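You operate a simulated robot arm through the tools that you are given. There is no shell and no other tool.

The job below is to be done with a simulated robot arm. You get a single attempt, and the scene is never put back.

## Task
Mix a double batch of ochre filler and crank it smooth.
Fine: two pumps of water, tint dial to ochre, one pump of tint, then two slides of powder; it stays in the tank, spout stays.
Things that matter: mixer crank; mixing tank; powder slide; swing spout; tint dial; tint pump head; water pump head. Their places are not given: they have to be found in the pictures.

The check looks at the end state, three seconds after you hand in, the way a careful person would. Anything else that was tipped, shoved, dropped, spilled or broken makes it a failure.

## Robot
A 7-joint arm with a two-finger parallel gripper, fixed in place. Base frame: the origin is on the floor under the middle of its stand, x ahead of it, y to its left, z up; the work surface is at about z = 0.8. Units: m, rad, N and s.
With the tool pointing down near the work surface it reaches from about 0.24 to 0.68 m from the base axis. Its first joint turns from -1.152 to 1.152 rad. Payload 2.4 kg.
Tool frame: the origin (TCP) lies between the finger pads and is the grasp point; the fingertips stand 0.03 m ahead of it; z points along the fingers, y is the line along which they close. Largest opening 0.094 m; finger width 0.028, thickness 0.01; the body of the gripper, 0.05 by 0.096 m, starts 0.055 m behind the TCP.
Orientation is that of the tool frame in the base frame, as [roll, pitch, yaw] about the fixed x, y, z axes, in that order (R = Rz(yaw) Ry(pitch) Rx(roll)). With the fingers straight down and closing along the base's y, the tool's x points along the base's -x, its y along +y and its z along -z.

## Interface
- The arm moves only by the tool apply_moves. Its argument "moves" is a list of rows, each a list of 7 numbers: the turn, a rotation vector about the tool's x, y, z in rad, then the shift along the tool's x, y, z in m, then the finger opening in m, from 0 to 0.094. In form: [[wx, wy, wz, tx, ty, tz, claw], ...]. A call has 1 to 20 rows; each row is the pose to reach, as a shift and turn from the pose commanded when the call began, along the tool's axes at that moment. A row lasts 0.2 s, in which the tool goes at most 0.05 m and 0.15 rad; a call with a longer step from one row to the next is refused whole, and so is a gripper value outside its range. Where a pose cannot be reached the arm comes as near as it can. A force on the tool above 40 N (or 10 N above the force at the start of the call, whichever is more), or a blocked arm, ends the call early, and 0.2 s more pass. Each finger travels about 0.153 m/s and halts on what it meets, pressing with about 45 N; the grip force reading is that of the motor and also rises with nothing between the fingers. The clock runs only during rows and for 0.2 s after the last one: add rows that repeat a pose to give the fingers time. It gives the time, the measured TCP pose, the force on the tool (base axes), the opening and the grip force at its end, in the units of the frame above (readings bear some noise), with the torque about the TCP (base axes, N m) and any sound that the robot's microphone picked up.
- Cameras (640 x 400 px; columns grow to the right, rows downward): "scene" is fixed at [0.0446, 0.4809, 1.4345]; the picture's right is [-0.69, -0.73, 0.00], its down [-0.36, 0.34, -0.86] and it looks along [0.63, -0.59, -0.50] (base axes); focal length 368 px, centre (320, 200). "wrist" rides on the gripper at [0.076, 0.014, -0.103] in the tool frame; the picture's right is [-0.18, 0.98, 0.00], its down [-0.75, -0.14, -0.64] and it looks along [-0.63, -0.12, 0.77] (tool axes); focal length 243 px, centre (320, 200).
- snapshot(camera): a new picture of that camera. The clock stands still meanwhile.
- locate(camera, pixels): for up to 12 pixels [column, row] of the newest picture of that camera ("zoom" is the newest enlarged one), the place [x, y, z] in the base frame of the surface seen there, good to about 0.002 m, but the place of the scene camera against the robot may be out by one fixed shift of up to 0.025 m in any direction. The clock stands still meanwhile.
- close_up(camera, box): a new picture of the part [left, top, right, bottom] of that camera's present view, enlarged. The clock stands still meanwhile.
- close_job(): hands the job in; it is judged then, once.

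Leave the gripper open and the arm clear of the work at the hand-in unless told otherwise.

The tools are called after "Emit:" by a JSON object that holds its "name" and its "arguments". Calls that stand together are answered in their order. apply_moves: Moves the arm, as the interface text tells. Its arguments: {"type":"object","properties":{"moves":{"type":"array"}},"required":["moves"]} The other tools are called the same way: snapshot (camera) takes a picture; locate (camera, pixels) gives the place of the surface under pixels of a picture; close_up (camera, box) takes an enlarged picture of a part of a camera's view; close_job () hands the job in.

At the start:

```text
time: 0.0
position: [0.336, 0.0665, 1.1865]
orientation: [3.141, 0.0, 3.14]
force: [0.5, -0.2, -0.4]
ft_torque: [0.01, 0.02, 0.0]
gripper_width: 0.0937
grip_force: 0.1
```

scene: 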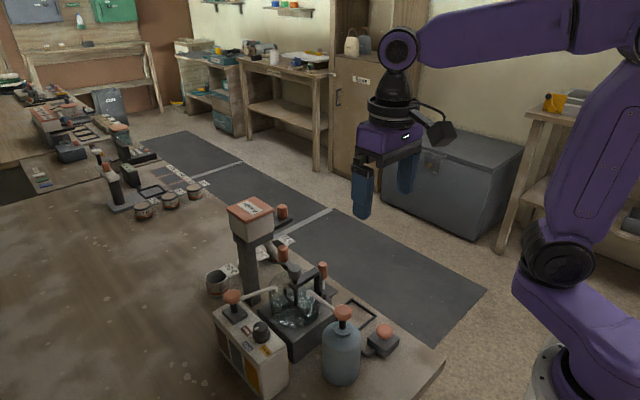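
wrist: 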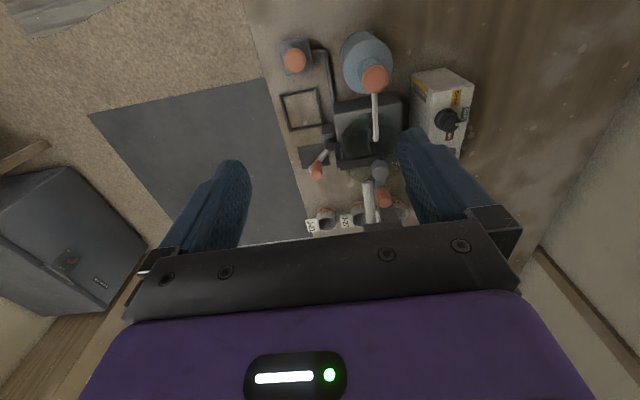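

I can see a cluster of apparatus at the near end of the bench: in the scene picture the blue bottle with a red pump is near (342,340), the tint box with a dial near (255,335), the tank near (295,310), and the powder tower near (250,240). I'll enlarge these parts of both views next.

Emit:
{"name": "close_up", "arguments": {"camera": "scene", "box": [190, 180, 430, 400]}}

Emit:
{"name": "close_up", "arguments": {"camera": "wrist", "box": [250, 20, 490, 240]}}

```text
1.82 times, centred on (310, 290) of scene
```

zoom: 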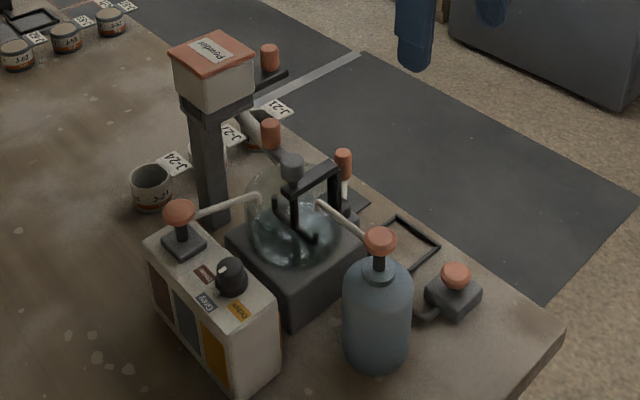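

```text
1.82 times, centred on (370, 130) of wrist
```

zoom: 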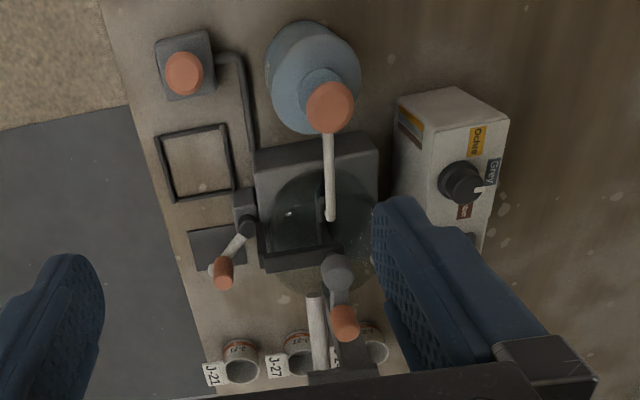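

The wrist close-up shows the bottle pump head at zoom (330,107), the dial at (462,183) with Ochre/Grey labels, the tank at (318,200), and knobs at (184,73), (222,272) and (345,322). I'll get their places now. The wrist camera has no fixed offset, so I'll use it first and then compare with the scene camera.

Emit:
{"name": "locate", "arguments": {"camera": "zoom", "pixels": [[330, 107], [184, 73], [222, 272], [345, 322], [462, 183], [330, 215], [337, 268], [316, 330], [480, 140], [440, 110], [245, 225], [550, 200]]}}

Emit:
{"name": "locate", "arguments": {"camera": "scene", "pixels": [[343, 312], [385, 329], [322, 267], [283, 252], [283, 210], [233, 296], [261, 331], [244, 206], [262, 290], [325, 302], [290, 265], [302, 275]]}}

```text
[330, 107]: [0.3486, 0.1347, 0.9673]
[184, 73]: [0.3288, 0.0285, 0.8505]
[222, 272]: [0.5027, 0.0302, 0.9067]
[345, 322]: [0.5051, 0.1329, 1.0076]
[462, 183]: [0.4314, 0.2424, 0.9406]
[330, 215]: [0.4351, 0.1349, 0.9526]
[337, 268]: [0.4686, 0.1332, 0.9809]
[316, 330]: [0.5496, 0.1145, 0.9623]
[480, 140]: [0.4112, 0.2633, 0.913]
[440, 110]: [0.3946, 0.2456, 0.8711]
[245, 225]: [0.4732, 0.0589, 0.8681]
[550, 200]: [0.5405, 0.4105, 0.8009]
```

```text
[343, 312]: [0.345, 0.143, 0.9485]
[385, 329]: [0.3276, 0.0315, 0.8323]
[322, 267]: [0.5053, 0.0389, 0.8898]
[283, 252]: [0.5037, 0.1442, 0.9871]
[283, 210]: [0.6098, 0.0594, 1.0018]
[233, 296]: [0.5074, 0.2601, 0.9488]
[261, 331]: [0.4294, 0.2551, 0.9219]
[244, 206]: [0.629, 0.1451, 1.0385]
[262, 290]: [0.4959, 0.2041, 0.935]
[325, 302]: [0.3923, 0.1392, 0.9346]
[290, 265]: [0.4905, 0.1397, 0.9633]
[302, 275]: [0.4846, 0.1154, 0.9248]
```

The two cameras agree up to a shift of about (0, +0.007, -0.018) for the scene camera. Next I'll enlarge the pictures further to understand each mechanism: the crank, spout, slide and dial.

Emit:
{"name": "close_up", "arguments": {"camera": "scene", "box": [225, 190, 345, 270]}}

Emit:
{"name": "close_up", "arguments": {"camera": "scene", "box": [250, 235, 370, 345]}}

Emit:
{"name": "close_up", "arguments": {"camera": "scene", "box": [200, 280, 300, 400]}}

Emit:
{"name": "close_up", "arguments": {"camera": "wrist", "box": [290, 120, 420, 240]}}

```text
5.00 times, centred on (285, 230) of scene
```

zoom: 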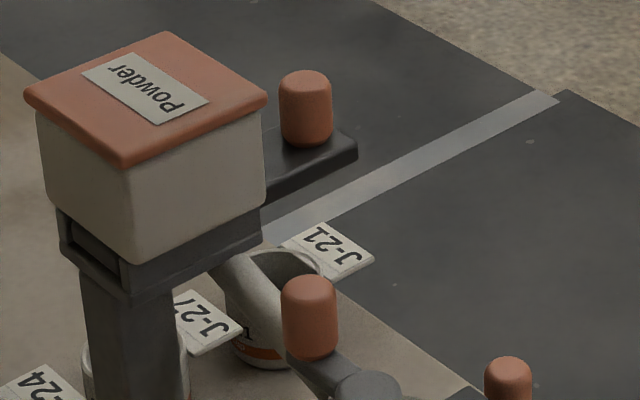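

```text
3.64 times, centred on (310, 290) of scene
```

zoom: 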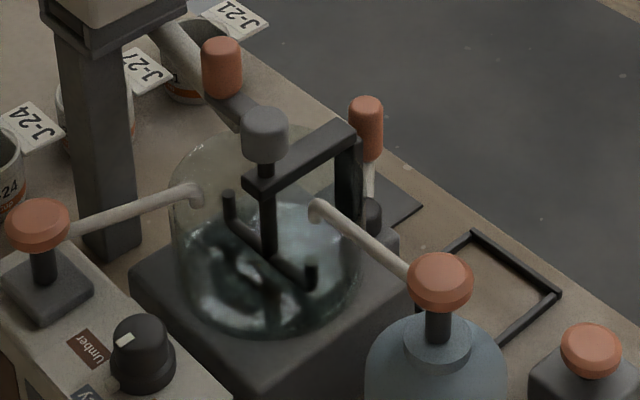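

```text
3.33 times, centred on (250, 340) of scene
```

zoom: 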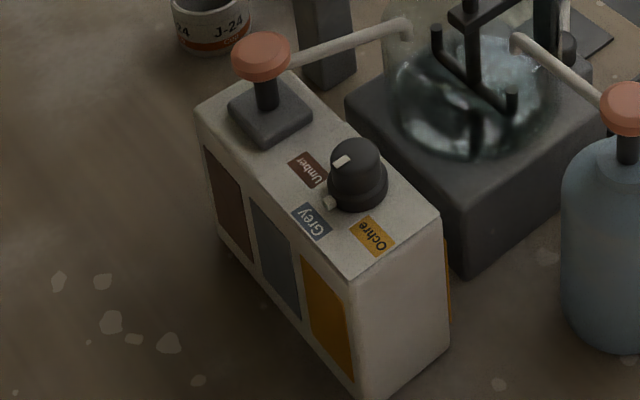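

```text
3.33 times, centred on (355, 180) of wrist
```

zoom: 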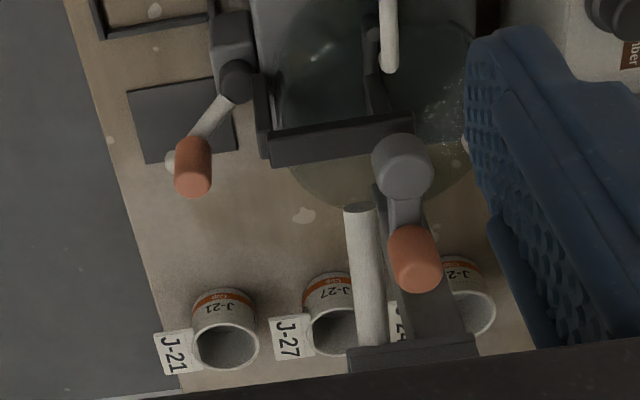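

The layout now looks like this:
- **Water pump:** head on the blue bottle, about (0.349, 0.135, 0.967).
- **Tint box:** pump head at about (0.507, 0.253) and dial at about (0.431, 0.245).
- **Mixer crank:** knob at (0.505, 0.133) and hub at (0.469, 0.133).
- **Powder slide:** knob at about (0.61, 0.053).
- **Swing spout:** handle possibly at (0.503, 0.030).

Next I'll close up on the pump head and dial for accurate centres.

Emit:
{"name": "close_up", "arguments": {"camera": "wrist", "box": [330, 20, 480, 150]}}

```text
3.08 times, centred on (405, 85) of wrist
```

zoom: 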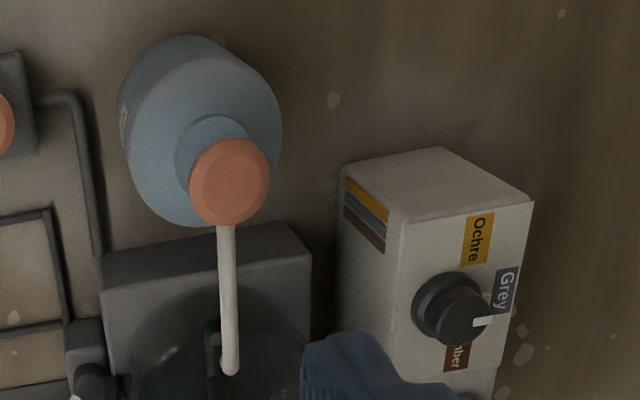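

The dial's white marker is at zoom (482,321), near Grey. I'll locate the pump head rim, the dial and the labels.

Emit:
{"name": "locate", "arguments": {"camera": "zoom", "pixels": [[230, 183], [195, 180], [265, 180], [230, 148], [230, 217], [478, 238], [505, 290], [457, 358], [482, 321], [460, 315], [425, 300], [228, 370]]}}

Emit:
{"name": "locate", "arguments": {"camera": "scene", "pixels": [[268, 320], [233, 293], [228, 297], [238, 297], [233, 303], [283, 205], [279, 210], [288, 210]]}}

```text
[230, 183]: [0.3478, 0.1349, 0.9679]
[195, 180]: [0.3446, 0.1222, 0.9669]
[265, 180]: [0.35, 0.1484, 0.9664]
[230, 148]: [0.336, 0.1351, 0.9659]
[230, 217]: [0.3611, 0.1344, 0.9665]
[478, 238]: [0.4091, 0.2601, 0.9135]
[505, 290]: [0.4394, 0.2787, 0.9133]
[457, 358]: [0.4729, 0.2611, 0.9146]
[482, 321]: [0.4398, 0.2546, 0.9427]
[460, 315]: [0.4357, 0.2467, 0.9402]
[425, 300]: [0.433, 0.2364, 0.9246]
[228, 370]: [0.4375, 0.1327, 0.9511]
```

```text
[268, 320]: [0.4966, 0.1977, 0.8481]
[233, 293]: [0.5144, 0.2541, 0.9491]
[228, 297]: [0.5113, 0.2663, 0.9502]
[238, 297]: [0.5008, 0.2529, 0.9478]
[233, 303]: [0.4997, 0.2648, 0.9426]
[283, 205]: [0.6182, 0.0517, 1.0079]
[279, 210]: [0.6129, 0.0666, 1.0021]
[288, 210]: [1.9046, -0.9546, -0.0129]
```

The water head centre is (0.348, 0.135) with its top at z = 0.968. The dial axis is about (0.440, 0.243) and points along +y to Grey. Ochre lies about 60° counterclockwise from above, at (0.409, 0.260).

I'll close the fingers and move at a safe height to above the water pump, with the tips about 4 cm over the head.

Emit:
{"name": "apply_moves", "arguments": {"moves": [[0, 0, 0, -0.004, 0.023, 0.01, 0.06], [0, 0, 0, -0.008, 0.046, 0.03, 0.03], [0, 0, 0, -0.012, 0.0685, 0.06, 0.0], [0, 0, 0, -0.012, 0.0685, 0.1, 0.0], [0, 0, 0, -0.012, 0.0685, 0.14, 0.0], [0, 0, 0, -0.012, 0.0685, 0.14, 0.0], [0, 0, 0, -0.012, 0.0685, 0.14, 0.0]]}}

```text
time: 1.6
position: [0.346, 0.1349, 1.0459]
orientation: [3.14, -0.001, -3.139]
force: [0.6, -0.8, -0.8]
ft_torque: [0.0, -0.03, -0.01]
gripper_width: 0.0001
grip_force: 32.9
```

The tool is at (0.346, 0.135, 1.046) with the fingers closed. I'll take pictures to check its alignment over the head.

Emit:
{"name": "snapshot", "arguments": {"camera": "wrist"}}

Emit:
{"name": "close_up", "arguments": {"camera": "scene", "box": [230, 220, 430, 400]}}

```text
taken
```

wrist: 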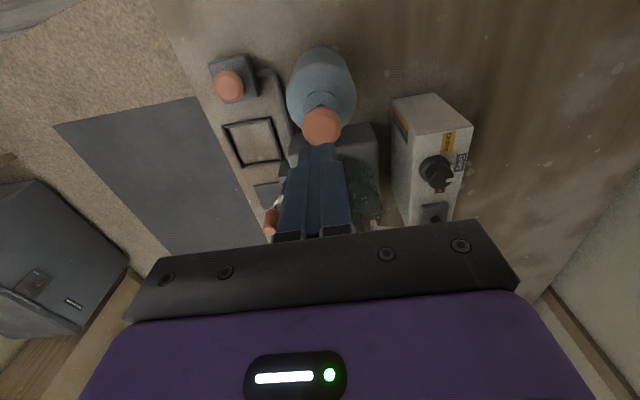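

```text
2.22 times, centred on (330, 310) of scene
```

zoom: 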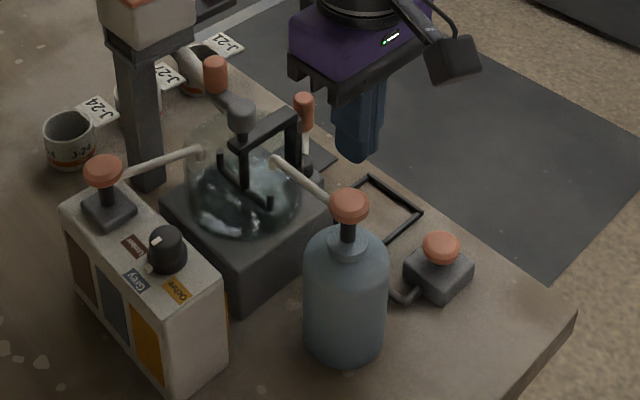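

The closed fingers are lined up over the pump head at wrist (322,126). I'll locate the head again from this closer view.

Emit:
{"name": "locate", "arguments": {"camera": "wrist", "pixels": [[322, 126], [304, 126], [340, 126], [322, 109], [322, 142], [435, 175], [443, 180], [228, 86], [268, 220], [278, 205]]}}

Emit:
{"name": "close_up", "arguments": {"camera": "wrist", "box": [270, 80, 470, 230]}}

```text
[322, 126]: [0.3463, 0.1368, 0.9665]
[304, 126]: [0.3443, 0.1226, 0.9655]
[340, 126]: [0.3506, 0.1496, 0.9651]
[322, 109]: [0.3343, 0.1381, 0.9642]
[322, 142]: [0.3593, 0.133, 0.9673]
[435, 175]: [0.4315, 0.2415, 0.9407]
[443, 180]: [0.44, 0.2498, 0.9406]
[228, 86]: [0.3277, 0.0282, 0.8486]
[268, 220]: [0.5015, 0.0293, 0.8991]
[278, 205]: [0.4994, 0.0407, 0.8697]
```

```text
2.67 times, centred on (370, 155) of wrist
```

zoom: 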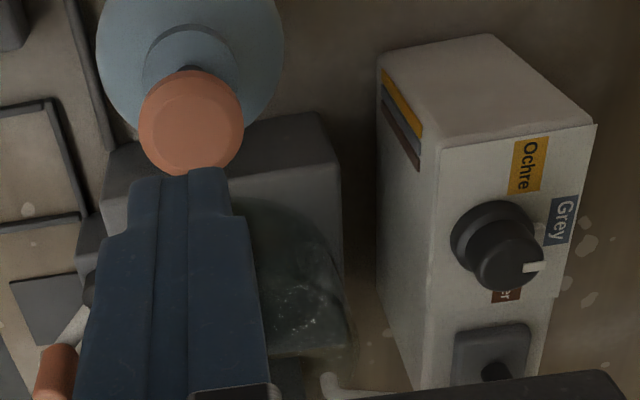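

The head centre at about (0.347, 0.136) is directly under the closed fingertips. I'll go down until the tips just press about 5 mm into the head and read the force.

Emit:
{"name": "apply_moves", "arguments": {"moves": [[0, 0, 0, -0.001, 0.001, 0.025, 0], [0, 0, 0, -0.001, 0.001, 0.042, 0], [0, 0, 0, -0.001, 0.001, 0.047, 0], [0, 0, 0, -0.001, 0.001, 0.051, 0], [0, 0, 0, -0.001, 0.001, 0.055, 0]]}}

```text
time: 2.8
position: [0.3491, 0.1388, 0.9923]
orientation: [3.14, 0.001, 3.142]
force: [-2.2, -0.7, 3.1]
ft_torque: [-0.02, 0.02, -0.04]
gripper_width: 0.0
grip_force: 32.9
```

Contact reads 3 N with the tips at about 0.962, so the head is spring-loaded. I'll press on in small steps to find the bottom of the stroke.

Emit:
{"name": "apply_moves", "arguments": {"moves": [[0, 0, 0, 0, 0, 0.004, 0], [0, 0, 0, 0, 0, 0.008, 0], [0, 0, 0, 0, 0, 0.012, 0]]}}

```text
time: 3.6
position: [0.3492, 0.1375, 0.9847]
orientation: [3.141, 0.0, -3.139]
force: [-6.5, -1.9, 16.7]
ft_torque: [-0.05, 0.21, -0.02]
gripper_width: 0.0
grip_force: 32.8
stopped in row 3: the force on the tool passed its limit at 53 N (the readings are from after the stop); the commanded pose is now the measured one
```

The force peaked at 53 N with the tips near 0.955, about 12 mm below the original head top. No sound was reported. I'll check in the pictures whether this is the end of the stroke.

Emit:
{"name": "close_up", "arguments": {"camera": "scene", "box": [250, 240, 410, 400]}}

Emit:
{"name": "close_up", "arguments": {"camera": "wrist", "box": [220, 60, 420, 220]}}

```text
2.50 times, centred on (330, 320) of scene
```

zoom: 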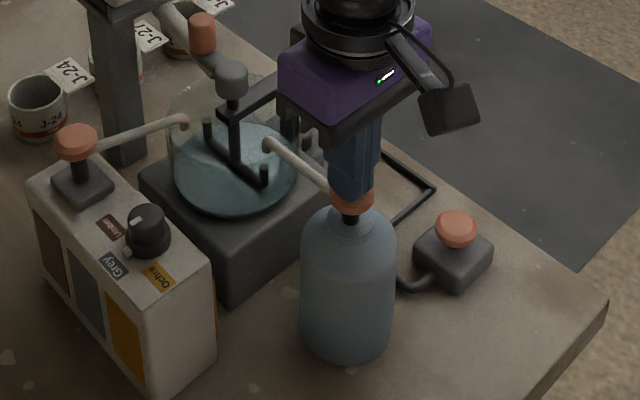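

```text
2.50 times, centred on (320, 140) of wrist
```

zoom: 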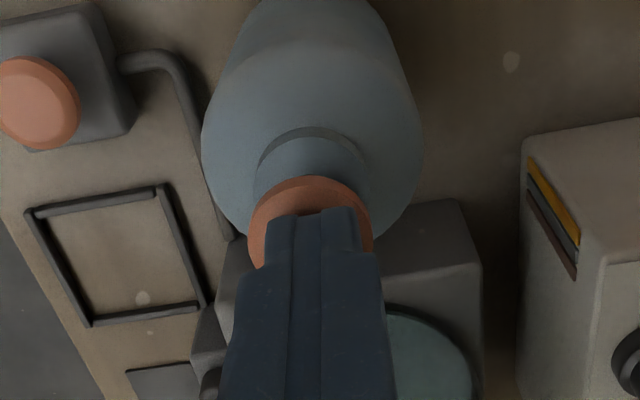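

The tank now shows a blue water surface that wasn't there before, so the first pump delivered water. I'll lift the fingers clear and check that the head springs back.

Emit:
{"name": "apply_moves", "arguments": {"moves": [[0, 0, 0, 0, 0, -0.01, 0], [0, 0, 0, 0, 0, -0.025, 0], [0, 0, 0, 0, 0, -0.04, 0], [0, 0, 0, 0, 0, -0.045, 0]]}}

Emit:
{"name": "close_up", "arguments": {"camera": "scene", "box": [250, 240, 410, 400]}}

Emit:
{"name": "snapshot", "arguments": {"camera": "wrist"}}

```text
time: 4.6
position: [0.3501, 0.1366, 1.0279]
orientation: [3.14, 0.001, 3.141]
force: [-0.4, -0.6, 0.5]
ft_torque: [-0.01, 0.02, -0.02]
gripper_width: 0.0
grip_force: 33.1
```

```text
2.50 times, centred on (330, 320) of scene
```

zoom: 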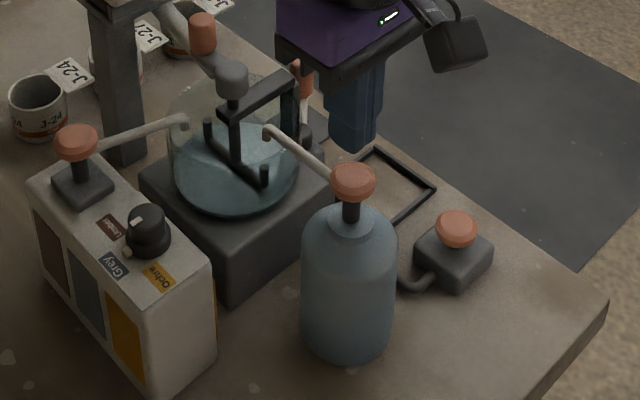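

```text
taken
```

wrist: 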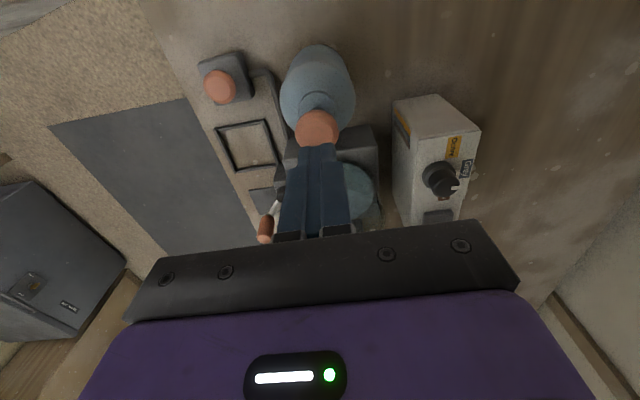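

The head has sprung back and the bottle hasn't moved. I'll record the water level so I can compare it after the second pump, and re-check the head's place.

Emit:
{"name": "locate", "arguments": {"camera": "zoom", "pixels": [[215, 190], [200, 185], [245, 200], [353, 180], [353, 165], [172, 170], [230, 213], [180, 130]]}}

Emit:
{"name": "locate", "arguments": {"camera": "wrist", "pixels": [[318, 128], [300, 128], [335, 128], [362, 185], [355, 195]]}}

```text
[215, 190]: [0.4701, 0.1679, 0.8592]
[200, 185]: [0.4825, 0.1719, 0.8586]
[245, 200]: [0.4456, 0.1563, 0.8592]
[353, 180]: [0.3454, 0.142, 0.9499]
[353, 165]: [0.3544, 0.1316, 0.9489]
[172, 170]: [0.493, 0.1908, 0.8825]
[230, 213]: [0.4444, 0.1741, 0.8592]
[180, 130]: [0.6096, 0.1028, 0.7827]
```

```text
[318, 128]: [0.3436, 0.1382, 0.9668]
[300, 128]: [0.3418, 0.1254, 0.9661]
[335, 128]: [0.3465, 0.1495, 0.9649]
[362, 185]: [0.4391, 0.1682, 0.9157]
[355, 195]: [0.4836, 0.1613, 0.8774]
```

The water surface reads 0.859 in the scene frame. Now I'll do the second water pump: down in one go to the same depth, expecting the force stop at the bottom.

Emit:
{"name": "apply_moves", "arguments": {"moves": [[0, 0, 0, 0.003, 0, 0.02, 0], [0, 0, 0, 0.003, 0, 0.032, 0], [0, 0, 0, 0.003, 0, 0.037, 0], [0, 0, 0, 0.003, 0, 0.041, 0], [0, 0, 0, 0.003, 0, 0.045, 0], [0, 0, 0, 0.003, 0, 0.049, 0], [0, 0, 0, 0.003, 0, 0.052, 0]]}}

Emit:
{"name": "close_up", "arguments": {"camera": "scene", "box": [250, 240, 410, 400]}}

Emit:
{"name": "locate", "arguments": {"camera": "zoom", "pixels": [[215, 190], [200, 185], [245, 200]]}}

```text
time: 5.9
position: [0.3475, 0.1362, 0.9823]
orientation: [3.139, 0.005, 3.141]
force: [-5.5, -3.3, 17.2]
ft_torque: [-0.09, 0.29, -0.02]
gripper_width: 0.0002
grip_force: 32.7
stopped in row 6: the force on the tool passed its limit at 52 N (the readings are from after the stop); the commanded pose is now the measured one
```

```text
2.50 times, centred on (330, 320) of scene
```

zoom: 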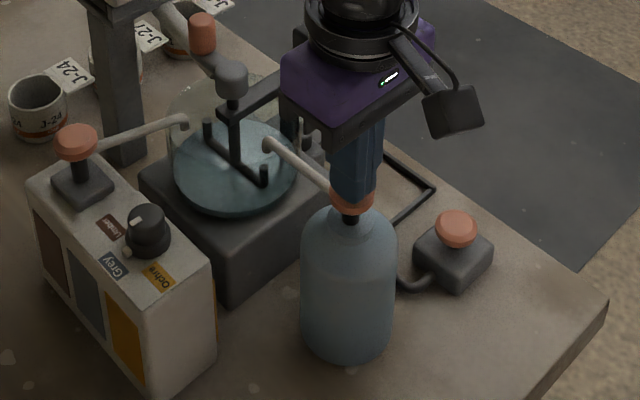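

```text
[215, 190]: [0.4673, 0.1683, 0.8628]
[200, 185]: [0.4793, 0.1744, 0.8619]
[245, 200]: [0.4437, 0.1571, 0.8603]
```

The force stop came at the same depth. The level seems to have risen from 0.859 to about 0.862. I'll lift clear and measure the level at more points to be sure the second pump counted.

Emit:
{"name": "apply_moves", "arguments": {"moves": [[0, 0, 0, 0, 0, -0.01, 0], [0, 0, 0, 0, 0, -0.03, 0], [0, 0, 0, 0, 0, -0.05, 0], [0, 0, 0, 0, 0, -0.07, 0], [0, 0, 0, 0, 0, -0.09, 0], [0, 0, 0, 0, 0, -0.1, 0]]}}

Emit:
{"name": "close_up", "arguments": {"camera": "scene", "box": [250, 240, 410, 400]}}

Emit:
{"name": "locate", "arguments": {"camera": "zoom", "pixels": [[215, 190], [200, 185], [245, 200], [230, 205], [190, 180], [210, 200], [255, 140], [280, 170], [353, 180], [353, 165]]}}

Emit:
{"name": "snapshot", "arguments": {"camera": "wrist"}}

```text
time: 7.3
position: [0.3463, 0.1379, 1.0816]
orientation: [3.14, 0.005, -3.14]
force: [-0.4, 0.2, 0.4]
ft_torque: [-0.04, 0.01, 0.03]
gripper_width: 0.0
grip_force: 32.5
```

```text
2.50 times, centred on (330, 320) of scene
```

zoom: 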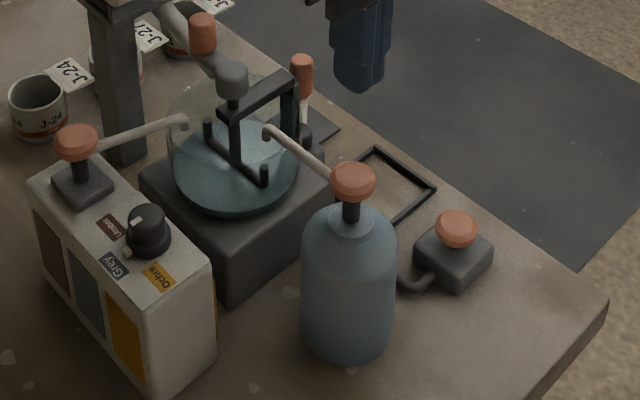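

```text
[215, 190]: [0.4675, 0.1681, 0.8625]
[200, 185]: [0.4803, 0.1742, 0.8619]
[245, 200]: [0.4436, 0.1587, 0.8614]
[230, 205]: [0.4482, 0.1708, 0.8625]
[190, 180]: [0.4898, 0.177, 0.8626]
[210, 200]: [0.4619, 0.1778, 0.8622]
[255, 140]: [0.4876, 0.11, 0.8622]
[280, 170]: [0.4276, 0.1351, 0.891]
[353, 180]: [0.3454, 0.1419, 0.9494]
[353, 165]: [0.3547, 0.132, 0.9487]
```

```text
taken
```

wrist: 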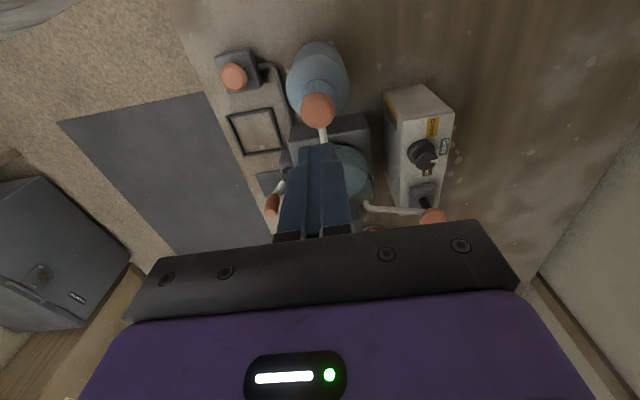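

The level now reads a consistent 0.862 at seven points, against 0.859 before, so two pumps are in. The head is back up too. Next is the dial, so I'll close up on it from the wrist for its exact axis.

Emit:
{"name": "close_up", "arguments": {"camera": "wrist", "box": [370, 80, 480, 230]}}

```text
2.67 times, centred on (425, 155) of wrist
```

zoom: 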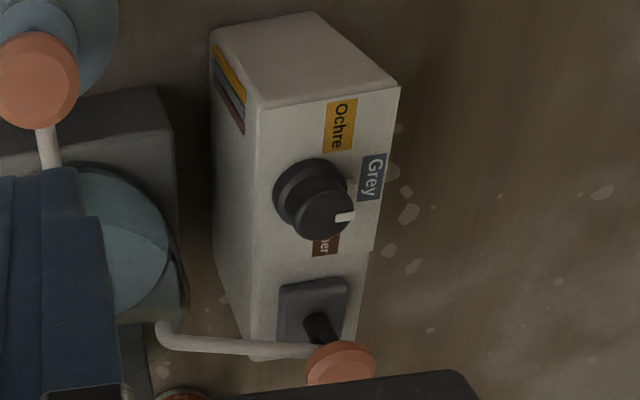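

Emit:
{"name": "locate", "arguments": {"camera": "zoom", "pixels": [[322, 213], [303, 213], [340, 213], [322, 190], [322, 235], [280, 200], [300, 165], [343, 216], [340, 126], [372, 178], [325, 245], [340, 362]]}}

```text
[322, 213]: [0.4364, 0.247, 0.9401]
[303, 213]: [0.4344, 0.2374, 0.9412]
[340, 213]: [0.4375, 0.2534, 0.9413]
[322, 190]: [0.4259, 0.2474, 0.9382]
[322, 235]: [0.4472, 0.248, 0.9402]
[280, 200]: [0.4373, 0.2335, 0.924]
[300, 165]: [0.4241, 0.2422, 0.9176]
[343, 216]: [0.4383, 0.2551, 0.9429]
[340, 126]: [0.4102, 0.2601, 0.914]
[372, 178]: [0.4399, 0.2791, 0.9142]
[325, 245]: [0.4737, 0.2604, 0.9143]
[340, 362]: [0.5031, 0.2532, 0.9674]
```

The knob top is centred at about (0.437, 0.246, 0.941) with a radius of about 13 mm. The marker points along +y to Grey, and Ochre is about 60° counterclockwise from above.

I'll move above the dial with the fingers part open and the tool pre-turned about -50° in base yaw, so that the grip can turn through +60°.

Emit:
{"name": "apply_moves", "arguments": {"moves": [[0, 0, 0.14, -0.018, 0.022, 0.0, 0.03], [0, 0, 0.28, -0.036, 0.044, 0.0, 0.05], [0, 0, 0.42, -0.054, 0.066, 0.01, 0.06], [0, 0, 0.56, -0.072, 0.088, 0.02, 0.06], [0, 0, 0.7, -0.09, 0.11, 0.03, 0.06], [0, 0, 0.84, -0.09, 0.11, 0.045, 0.06], [0, 0, 0.9, -0.09, 0.11, 0.06, 0.06], [0, 0, 0.9, -0.09, 0.11, 0.07, 0.06], [0, 0, 0.9, -0.09, 0.11, 0.07, 0.06]]}}

Emit:
{"name": "snapshot", "arguments": {"camera": "wrist"}}

Emit:
{"name": "close_up", "arguments": {"camera": "scene", "box": [190, 240, 350, 400]}}

```text
time: 9.3
position: [0.4381, 0.2487, 1.0157]
orientation: [3.136, 0.002, 2.24]
force: [-0.2, 0.2, 0.2]
ft_torque: [0.0, -0.01, 0.01]
gripper_width: 0.0601
grip_force: 0.1
```

```text
taken
```

wrist: 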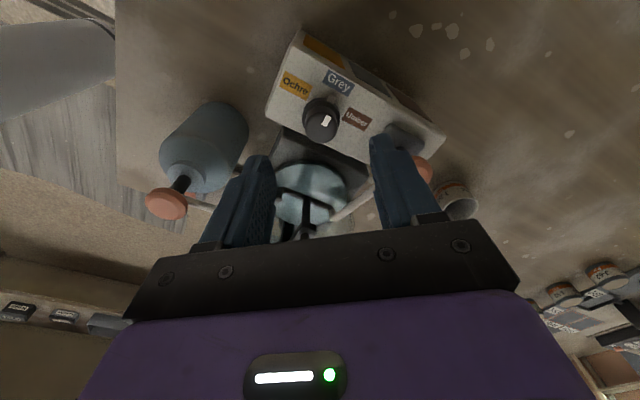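

```text
2.50 times, centred on (270, 320) of scene
```

zoom: 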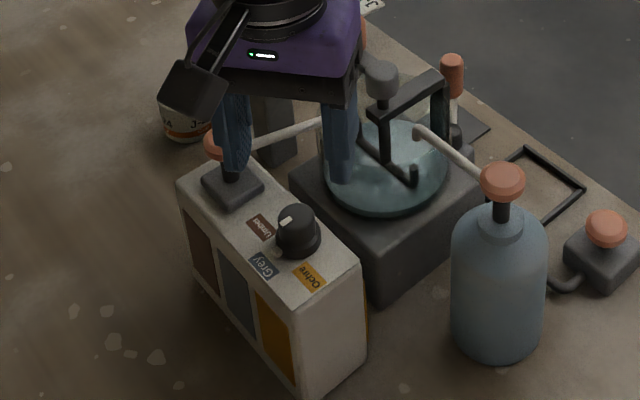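

I see the dial at wrist (321,119), in line with the tool axis, but the right finger is rather near the tint pump base. I'll use a smaller pre-turn of about -30° and a narrower opening. First I'll re-measure the dial from here.

Emit:
{"name": "close_up", "arguments": {"camera": "wrist", "box": [260, 60, 420, 170]}}

Emit:
{"name": "locate", "arguments": {"camera": "zoom", "pixels": [[250, 225], [195, 225], [300, 225], [320, 225], [245, 180], [245, 275], [260, 215], [130, 90], [305, 75], [385, 220], [180, 165], [560, 280]]}}

```text
3.64 times, centred on (340, 115) of wrist
```

zoom: 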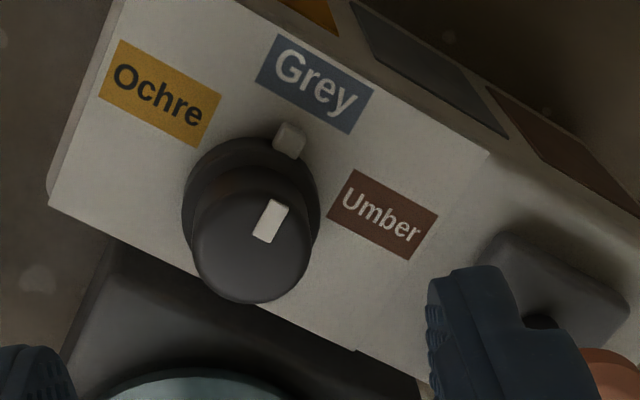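

```text
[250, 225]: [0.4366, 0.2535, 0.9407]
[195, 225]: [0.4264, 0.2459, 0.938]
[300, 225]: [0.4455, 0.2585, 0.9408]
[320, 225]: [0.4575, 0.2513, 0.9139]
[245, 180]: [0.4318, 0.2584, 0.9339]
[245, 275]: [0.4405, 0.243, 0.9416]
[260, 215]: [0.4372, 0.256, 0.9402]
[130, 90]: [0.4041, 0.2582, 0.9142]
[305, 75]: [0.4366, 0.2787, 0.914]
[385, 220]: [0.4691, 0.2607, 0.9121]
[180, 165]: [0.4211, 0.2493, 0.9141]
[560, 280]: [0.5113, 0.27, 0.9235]
```

The dial's nub points at Grey and the knob centre lies within 1 mm of the tool axis. I'll turn to about -30°, narrow the opening, go down so the tips sit just above the flange, and look again before gripping.

Emit:
{"name": "apply_moves", "arguments": {"moves": [[0, 0, -0.13, 0, 0, 0.0, 0.05], [0, 0, -0.26, 0, 0, 0.0, 0.045], [0, 0, -0.38, 0, 0, 0.01, 0.045], [0, 0, -0.38, 0, 0, 0.03, 0.045], [0, 0, -0.38, 0, 0, 0.045, 0.045], [0, 0, -0.38, 0, 0, 0.054, 0.045], [0, 0, -0.38, 0, 0, 0.054, 0.045]]}}

Emit:
{"name": "snapshot", "arguments": {"camera": "wrist"}}

Emit:
{"name": "close_up", "arguments": {"camera": "scene", "box": [200, 270, 320, 380]}}

```text
time: 10.9
position: [0.438, 0.2481, 0.9605]
orientation: [3.137, 0.003, 2.619]
force: [-0.3, -0.8, -0.4]
ft_torque: [0.0, 0.05, 0.0]
gripper_width: 0.0449
grip_force: 0.0
```

```text
taken
```

wrist: 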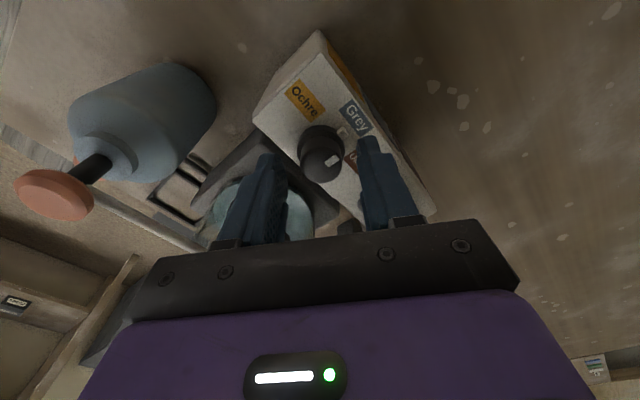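

```text
3.64 times, centred on (260, 325) of scene
```

zoom: 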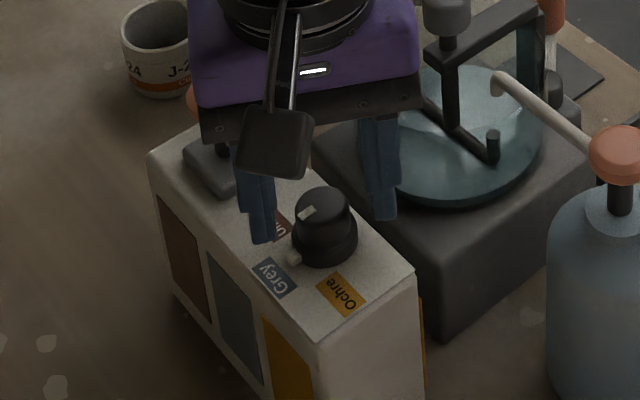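

The fingers straddle the knob, seen at wrist (322,165) where I expected it. I'll close on it now.

Emit:
{"name": "apply_moves", "arguments": {"moves": [[0, 0, 0, 0, 0, 0, 0.02], [0, 0, 0, 0, 0, 0, 0.015], [0, 0, 0, 0, 0, 0, 0.015]]}}

```text
time: 11.7
position: [0.4392, 0.2484, 0.9593]
orientation: [3.136, 0.004, 2.622]
force: [2.5, 3.6, -4.8]
ft_torque: [-0.01, -0.21, 0.02]
gripper_width: 0.0275
grip_force: 45.1
```

The knob is gripped at a width of 27.5 mm. I'll turn the tool +60° in base yaw, which is a negative turn about the tool's z, in small steps.

Emit:
{"name": "apply_moves", "arguments": {"moves": [[0, 0, -0.13, 0, 0, 0, 0.015], [0, 0, -0.26, 0, 0, 0, 0.015], [0, 0, -0.39, 0, 0, 0, 0.015], [0, 0, -0.52, 0, 0, 0, 0.015], [0, 0, -0.65, 0, 0, 0, 0.015], [0, 0, -0.78, 0, 0, 0, 0.015], [0, 0, -0.91, 0, 0, 0, 0.015], [0, 0, -1.04, 0, 0, 0, 0.015], [0, 0, -1.04, 0, 0, 0, 0.015]]}}

Emit:
{"name": "snapshot", "arguments": {"camera": "wrist"}}

Emit:
{"name": "close_up", "arguments": {"camera": "scene", "box": [200, 270, 320, 380]}}

```text
time: 13.7
position: [0.4387, 0.2479, 0.9604]
orientation: [3.14, 0.011, -2.621]
force: [8.5, -9.9, 34.9]
ft_torque: [-0.34, -0.1, -0.44]
gripper_width: 0.0275
grip_force: 45.0
```

```text
taken
```

wrist: 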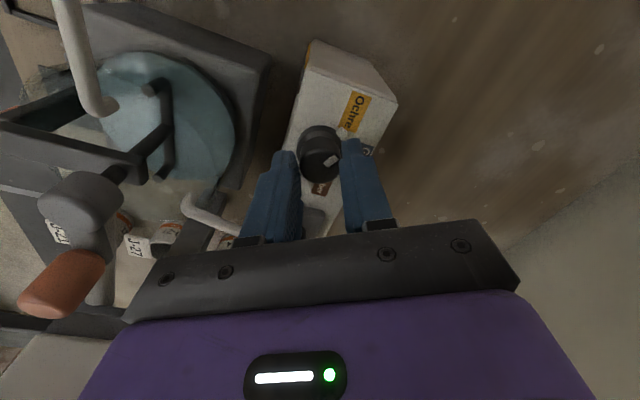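

```text
3.64 times, centred on (260, 325) of scene
```

zoom: 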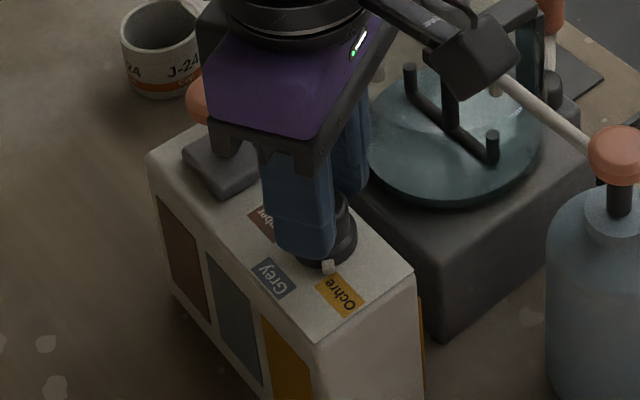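

The nub now points toward Ochre. There's an upward force of 35 N on the tool and a twist of -0.44 N m, so something is loaded. I'll open the fingers without moving and look at where the dial settled.

Emit:
{"name": "apply_moves", "arguments": {"moves": [[0, 0, 0, 0, 0, 0, 0.03], [0, 0, 0, 0, 0, 0, 0.045], [0, 0, 0, 0, 0, 0, 0.045]]}}

Emit:
{"name": "close_up", "arguments": {"camera": "wrist", "box": [250, 70, 420, 210]}}

Emit:
{"name": "close_up", "arguments": {"camera": "scene", "box": [200, 270, 320, 380]}}

```text
time: 14.5
position: [0.4366, 0.2495, 0.9593]
orientation: [3.141, 0.005, -2.62]
force: [-0.4, -0.2, -0.1]
ft_torque: [0.0, -0.01, 0.02]
gripper_width: 0.0451
grip_force: 0.2
```

```text
2.86 times, centred on (335, 140) of wrist
```

zoom: 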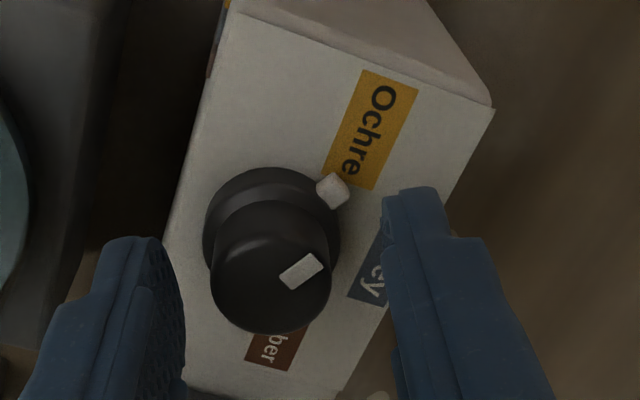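

```text
3.64 times, centred on (260, 325) of scene
```

zoom: 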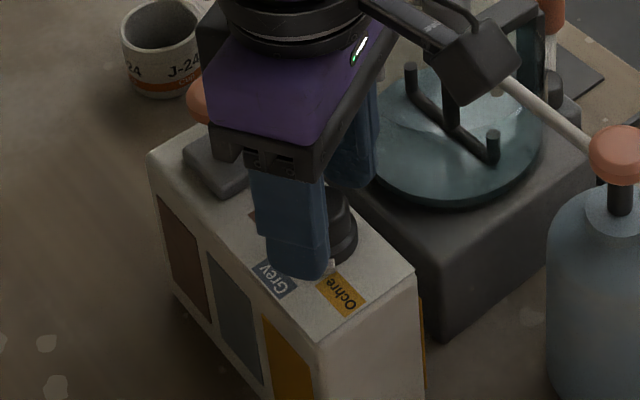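

Force is back to zero. The nub has turned to the near corner of the Ochre label but may not be centred on it. I'll measure the nub, knob marker and label directions.

Emit:
{"name": "locate", "arguments": {"camera": "zoom", "pixels": [[333, 187], [342, 190], [301, 271], [268, 275], [371, 128], [362, 72], [418, 90], [375, 190], [322, 172], [369, 285], [275, 345], [230, 190]]}}

```text
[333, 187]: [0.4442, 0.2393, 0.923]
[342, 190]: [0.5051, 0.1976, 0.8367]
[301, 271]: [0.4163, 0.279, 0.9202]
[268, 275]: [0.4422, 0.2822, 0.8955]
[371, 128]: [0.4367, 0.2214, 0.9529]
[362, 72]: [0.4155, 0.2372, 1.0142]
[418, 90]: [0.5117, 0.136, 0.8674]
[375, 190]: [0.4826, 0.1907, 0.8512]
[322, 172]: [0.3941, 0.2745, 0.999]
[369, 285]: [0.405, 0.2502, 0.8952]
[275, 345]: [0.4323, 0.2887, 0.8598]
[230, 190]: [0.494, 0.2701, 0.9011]
```

That used the scene enlargement, which was the newest one. I'll retake the wrist enlargement and measure on that.

Emit:
{"name": "close_up", "arguments": {"camera": "wrist", "box": [250, 70, 420, 210]}}

Emit:
{"name": "locate", "arguments": {"camera": "zoom", "pixels": [[333, 187], [342, 190], [301, 271], [268, 275], [371, 128], [362, 72], [418, 90], [375, 190], [322, 172], [369, 285], [275, 345], [230, 190]]}}

```text
2.86 times, centred on (335, 140) of wrist
```

zoom: 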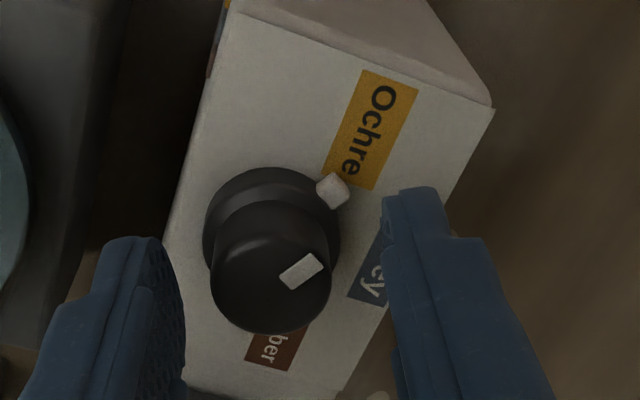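

```text
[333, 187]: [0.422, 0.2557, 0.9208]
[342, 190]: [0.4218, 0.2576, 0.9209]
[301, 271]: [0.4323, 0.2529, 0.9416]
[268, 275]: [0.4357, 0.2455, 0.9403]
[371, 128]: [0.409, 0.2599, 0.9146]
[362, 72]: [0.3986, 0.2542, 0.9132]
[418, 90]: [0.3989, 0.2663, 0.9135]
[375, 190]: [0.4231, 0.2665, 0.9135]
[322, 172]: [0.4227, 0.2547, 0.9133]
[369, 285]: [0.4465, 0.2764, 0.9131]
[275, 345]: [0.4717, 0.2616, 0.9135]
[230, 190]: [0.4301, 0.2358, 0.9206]
```

Using the wrist data:
- **Ochre label:** its centre is (0.411, 0.260), about 62° from +y.
- **Nub:** it is at (0.422, 0.256), about 61°. The knob marker agrees, so the dial is on Ochre.

Now I'll lift straight up, turn the tool back to its original yaw and open wide to look at the tint pump head between the fingers.

Emit:
{"name": "apply_moves", "arguments": {"moves": [[0, 0, 0, 0, 0, -0.015, 0.045], [0, 0, 0, 0, 0, -0.04, 0.045], [0, 0, 0.0, 0, 0, -0.07, 0.045], [0, 0, 0.13, 0, 0, -0.1, 0.06], [0, 0, 0.26, 0, 0, -0.11, 0.08], [0, 0, 0.39, 0, 0, -0.11, 0.094], [0, 0, 0.52, 0, 0, -0.11, 0.094], [0, 0, 0.52, 0, 0, -0.11, 0.094]]}}

Emit:
{"name": "snapshot", "arguments": {"camera": "wrist"}}

Emit:
{"name": "close_up", "arguments": {"camera": "scene", "box": [200, 270, 320, 380]}}

```text
time: 16.3
position: [0.4378, 0.2472, 1.0697]
orientation: [3.139, 0.007, 3.14]
force: [0.5, -0.9, -0.5]
ft_torque: [0.0, -0.02, -0.02]
gripper_width: 0.094
grip_force: 0.0
```

```text
taken
```

wrist: 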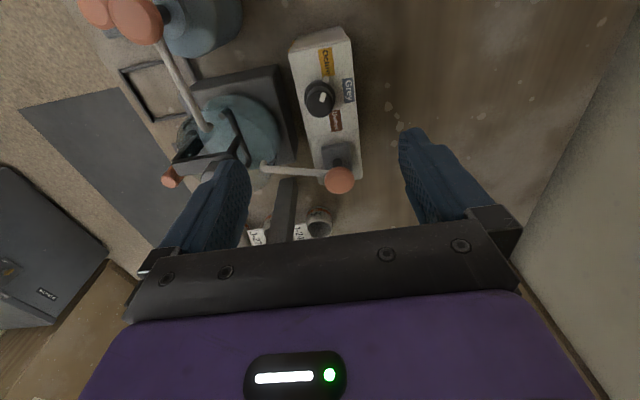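

```text
3.64 times, centred on (260, 325) of scene
```

zoom: 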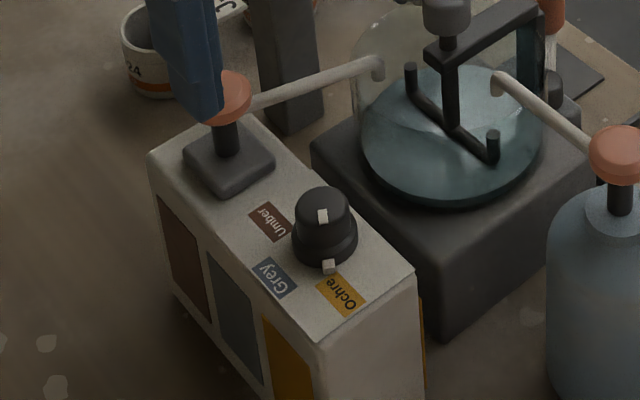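

The scene view confirms the dial nub points at Ochre. The tint pump head is at wrist (340,180). I'll close up on it and locate it.

Emit:
{"name": "close_up", "arguments": {"camera": "wrist", "box": [260, 30, 420, 210]}}

Emit:
{"name": "locate", "arguments": {"camera": "wrist", "pixels": [[340, 180], [328, 180], [352, 180], [340, 170], [340, 191], [322, 96], [326, 60], [347, 90], [335, 120], [265, 168]]}}

```text
2.22 times, centred on (340, 120) of wrist
```

zoom: 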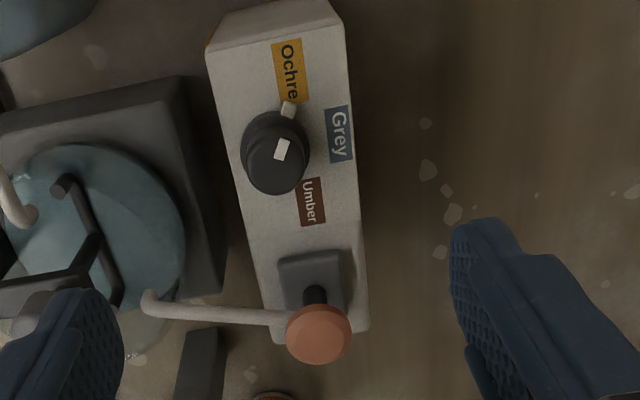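

```text
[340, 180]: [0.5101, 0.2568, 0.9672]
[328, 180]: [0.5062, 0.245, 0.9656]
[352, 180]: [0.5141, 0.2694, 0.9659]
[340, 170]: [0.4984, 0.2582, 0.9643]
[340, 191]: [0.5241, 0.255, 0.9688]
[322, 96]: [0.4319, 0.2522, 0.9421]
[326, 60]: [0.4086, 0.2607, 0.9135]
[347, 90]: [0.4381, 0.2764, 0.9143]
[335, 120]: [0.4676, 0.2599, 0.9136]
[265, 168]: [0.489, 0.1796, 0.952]
```

The tint head centre is about (0.510, 0.256) with its top at 0.967. I'll close the fingers, move above it and down to about 3 cm over it.

Emit:
{"name": "apply_moves", "arguments": {"moves": [[0, 0, 0, 0, 0, 0, 0.06], [0, 0, 0, -0.02, 0.0, 0, 0.02], [0, 0, 0, -0.045, 0.005, 0, 0.0], [0, 0, 0, -0.071, 0.0075, 0, 0.0], [0, 0, 0, -0.071, 0.0075, 0.02, 0.0], [0, 0, 0, -0.071, 0.0075, 0.04, 0.0], [0, 0, 0, -0.071, 0.0075, 0.04, 0.0]]}}

Emit:
{"name": "close_up", "arguments": {"camera": "wrist", "box": [240, 80, 420, 240]}}

Emit:
{"name": "close_up", "arguments": {"camera": "scene", "box": [190, 220, 330, 340]}}

```text
time: 17.9
position: [0.5092, 0.2553, 1.0285]
orientation: [3.14, 0.006, -3.141]
force: [-0.3, -0.7, 0.1]
ft_torque: [0.0, 0.05, 0.0]
gripper_width: 0.0
grip_force: 33.2
```

```text
2.50 times, centred on (330, 160) of wrist
```

zoom: 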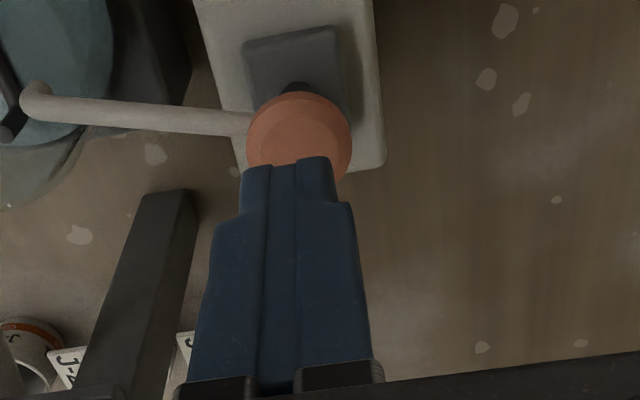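

```text
3.33 times, centred on (260, 280) of scene
```

zoom: 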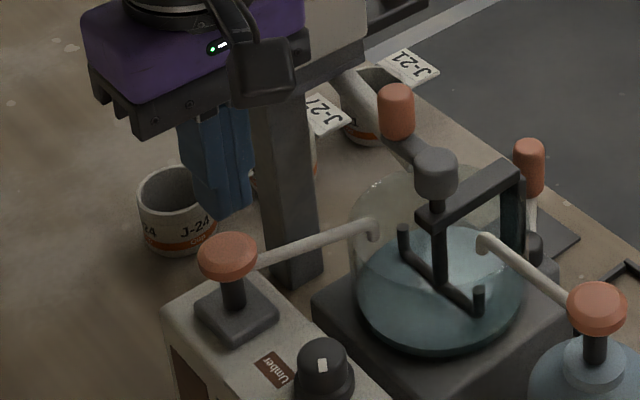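

The head is on the tool axis within 1.5 mm. Now I'll press the tint pump exactly once, down in one go until the bottom stop.

Emit:
{"name": "apply_moves", "arguments": {"moves": [[0, 0, 0, 0, 0, 0.02, 0], [0, 0, 0, 0, 0, 0.03, 0], [0, 0, 0, 0, 0, 0.034, 0], [0, 0, 0, 0, 0, 0.038, 0], [0, 0, 0, 0, 0, 0.042, 0], [0, 0, 0, 0, 0, 0.046, 0], [0, 0, 0, 0, 0, 0.049, 0], [0, 0, 0, 0, 0, 0.052, 0]]}}

Emit:
{"name": "close_up", "arguments": {"camera": "scene", "box": [190, 220, 350, 370]}}

```text
time: 19.7
position: [0.5089, 0.2556, 0.9834]
orientation: [3.135, 0.013, -3.14]
force: [-5.2, -2.6, 11.3]
ft_torque: [-0.07, 0.31, 0.04]
gripper_width: 0.0
grip_force: 33.3
stopped in row 8: the force on the tool passed its limit at 45 N (the readings are from after the stop); the commanded pose is now the measured one
```

```text
2.67 times, centred on (270, 295) of scene
```

zoom: 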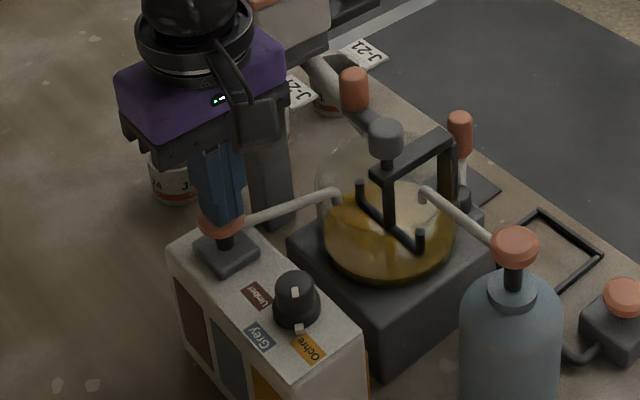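

The tank contents turned ochre, so one tint pump went in. I'll lift straight up off the head, then move high over toward the powder slide to look at it.

Emit:
{"name": "apply_moves", "arguments": {"moves": [[0, 0, 0, 0, 0, -0.012, 0], [0, 0, 0, 0, 0, -0.035, 0], [0, 0, 0, 0, 0, -0.07, 0], [0, 0, 0, 0, 0, -0.11, 0], [0, 0, 0, 0, 0, -0.15, 0], [0, 0, 0, 0.02, -0.04, -0.17, 0], [0, 0, 0, 0.04, -0.08, -0.17, 0.02], [0, 0, 0, 0.06, -0.12, -0.17, 0.04], [0, 0, 0, 0.06, -0.16, -0.17, 0.07], [0, 0, 0, 0.06, -0.165, -0.17, 0.094], [0, 0, 0, 0.06, -0.165, -0.17, 0.094]]}}

Emit:
{"name": "snapshot", "arguments": {"camera": "wrist"}}

Emit:
{"name": "close_up", "arguments": {"camera": "scene", "box": [190, 180, 410, 380]}}

```text
time: 22.1
position: [0.4467, 0.0921, 1.1515]
orientation: [3.135, 0.012, 3.141]
force: [-0.1, 0.2, 0.4]
ft_torque: [0.04, 0.02, 0.0]
gripper_width: 0.094
grip_force: 0.0
```

```text
taken
```

wrist: 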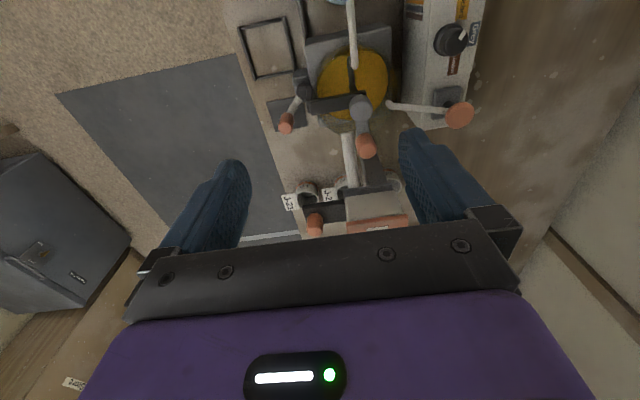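

```text
2.00 times, centred on (300, 280) of scene
```

zoom: 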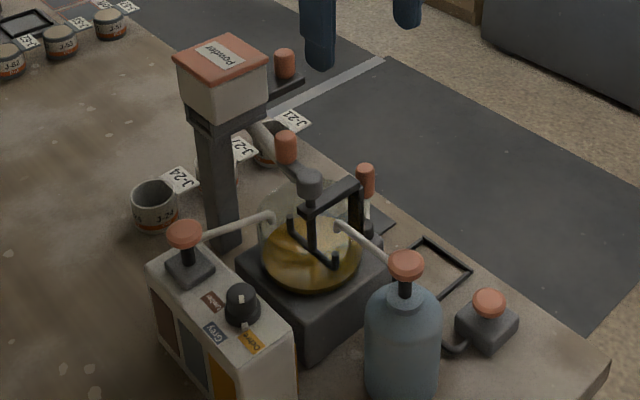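

The tint head is back up and the tank is ochre. The powder slide knob is at wrist (315,222), left of the powder box at (375,225). I'll close up on it.

Emit:
{"name": "close_up", "arguments": {"camera": "wrist", "box": [270, 130, 430, 240]}}

Emit:
{"name": "locate", "arguments": {"camera": "zoom", "pixels": [[163, 330], [163, 350], [185, 350], [140, 350], [165, 375], [200, 275], [130, 275], [250, 280], [290, 320], [380, 360], [290, 250], [400, 270]]}}

```text
3.64 times, centred on (350, 185) of wrist
```

zoom: 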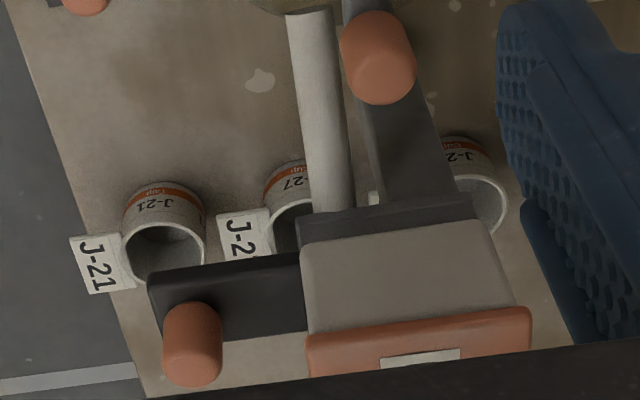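

```text
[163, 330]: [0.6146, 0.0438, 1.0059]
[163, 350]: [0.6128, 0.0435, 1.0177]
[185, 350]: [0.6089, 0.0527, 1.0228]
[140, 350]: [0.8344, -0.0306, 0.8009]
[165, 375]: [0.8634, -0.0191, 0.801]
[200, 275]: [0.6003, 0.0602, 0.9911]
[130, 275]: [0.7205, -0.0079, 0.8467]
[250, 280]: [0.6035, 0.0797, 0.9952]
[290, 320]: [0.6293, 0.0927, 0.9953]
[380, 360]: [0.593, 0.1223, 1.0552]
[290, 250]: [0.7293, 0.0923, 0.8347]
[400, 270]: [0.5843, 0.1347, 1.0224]
```

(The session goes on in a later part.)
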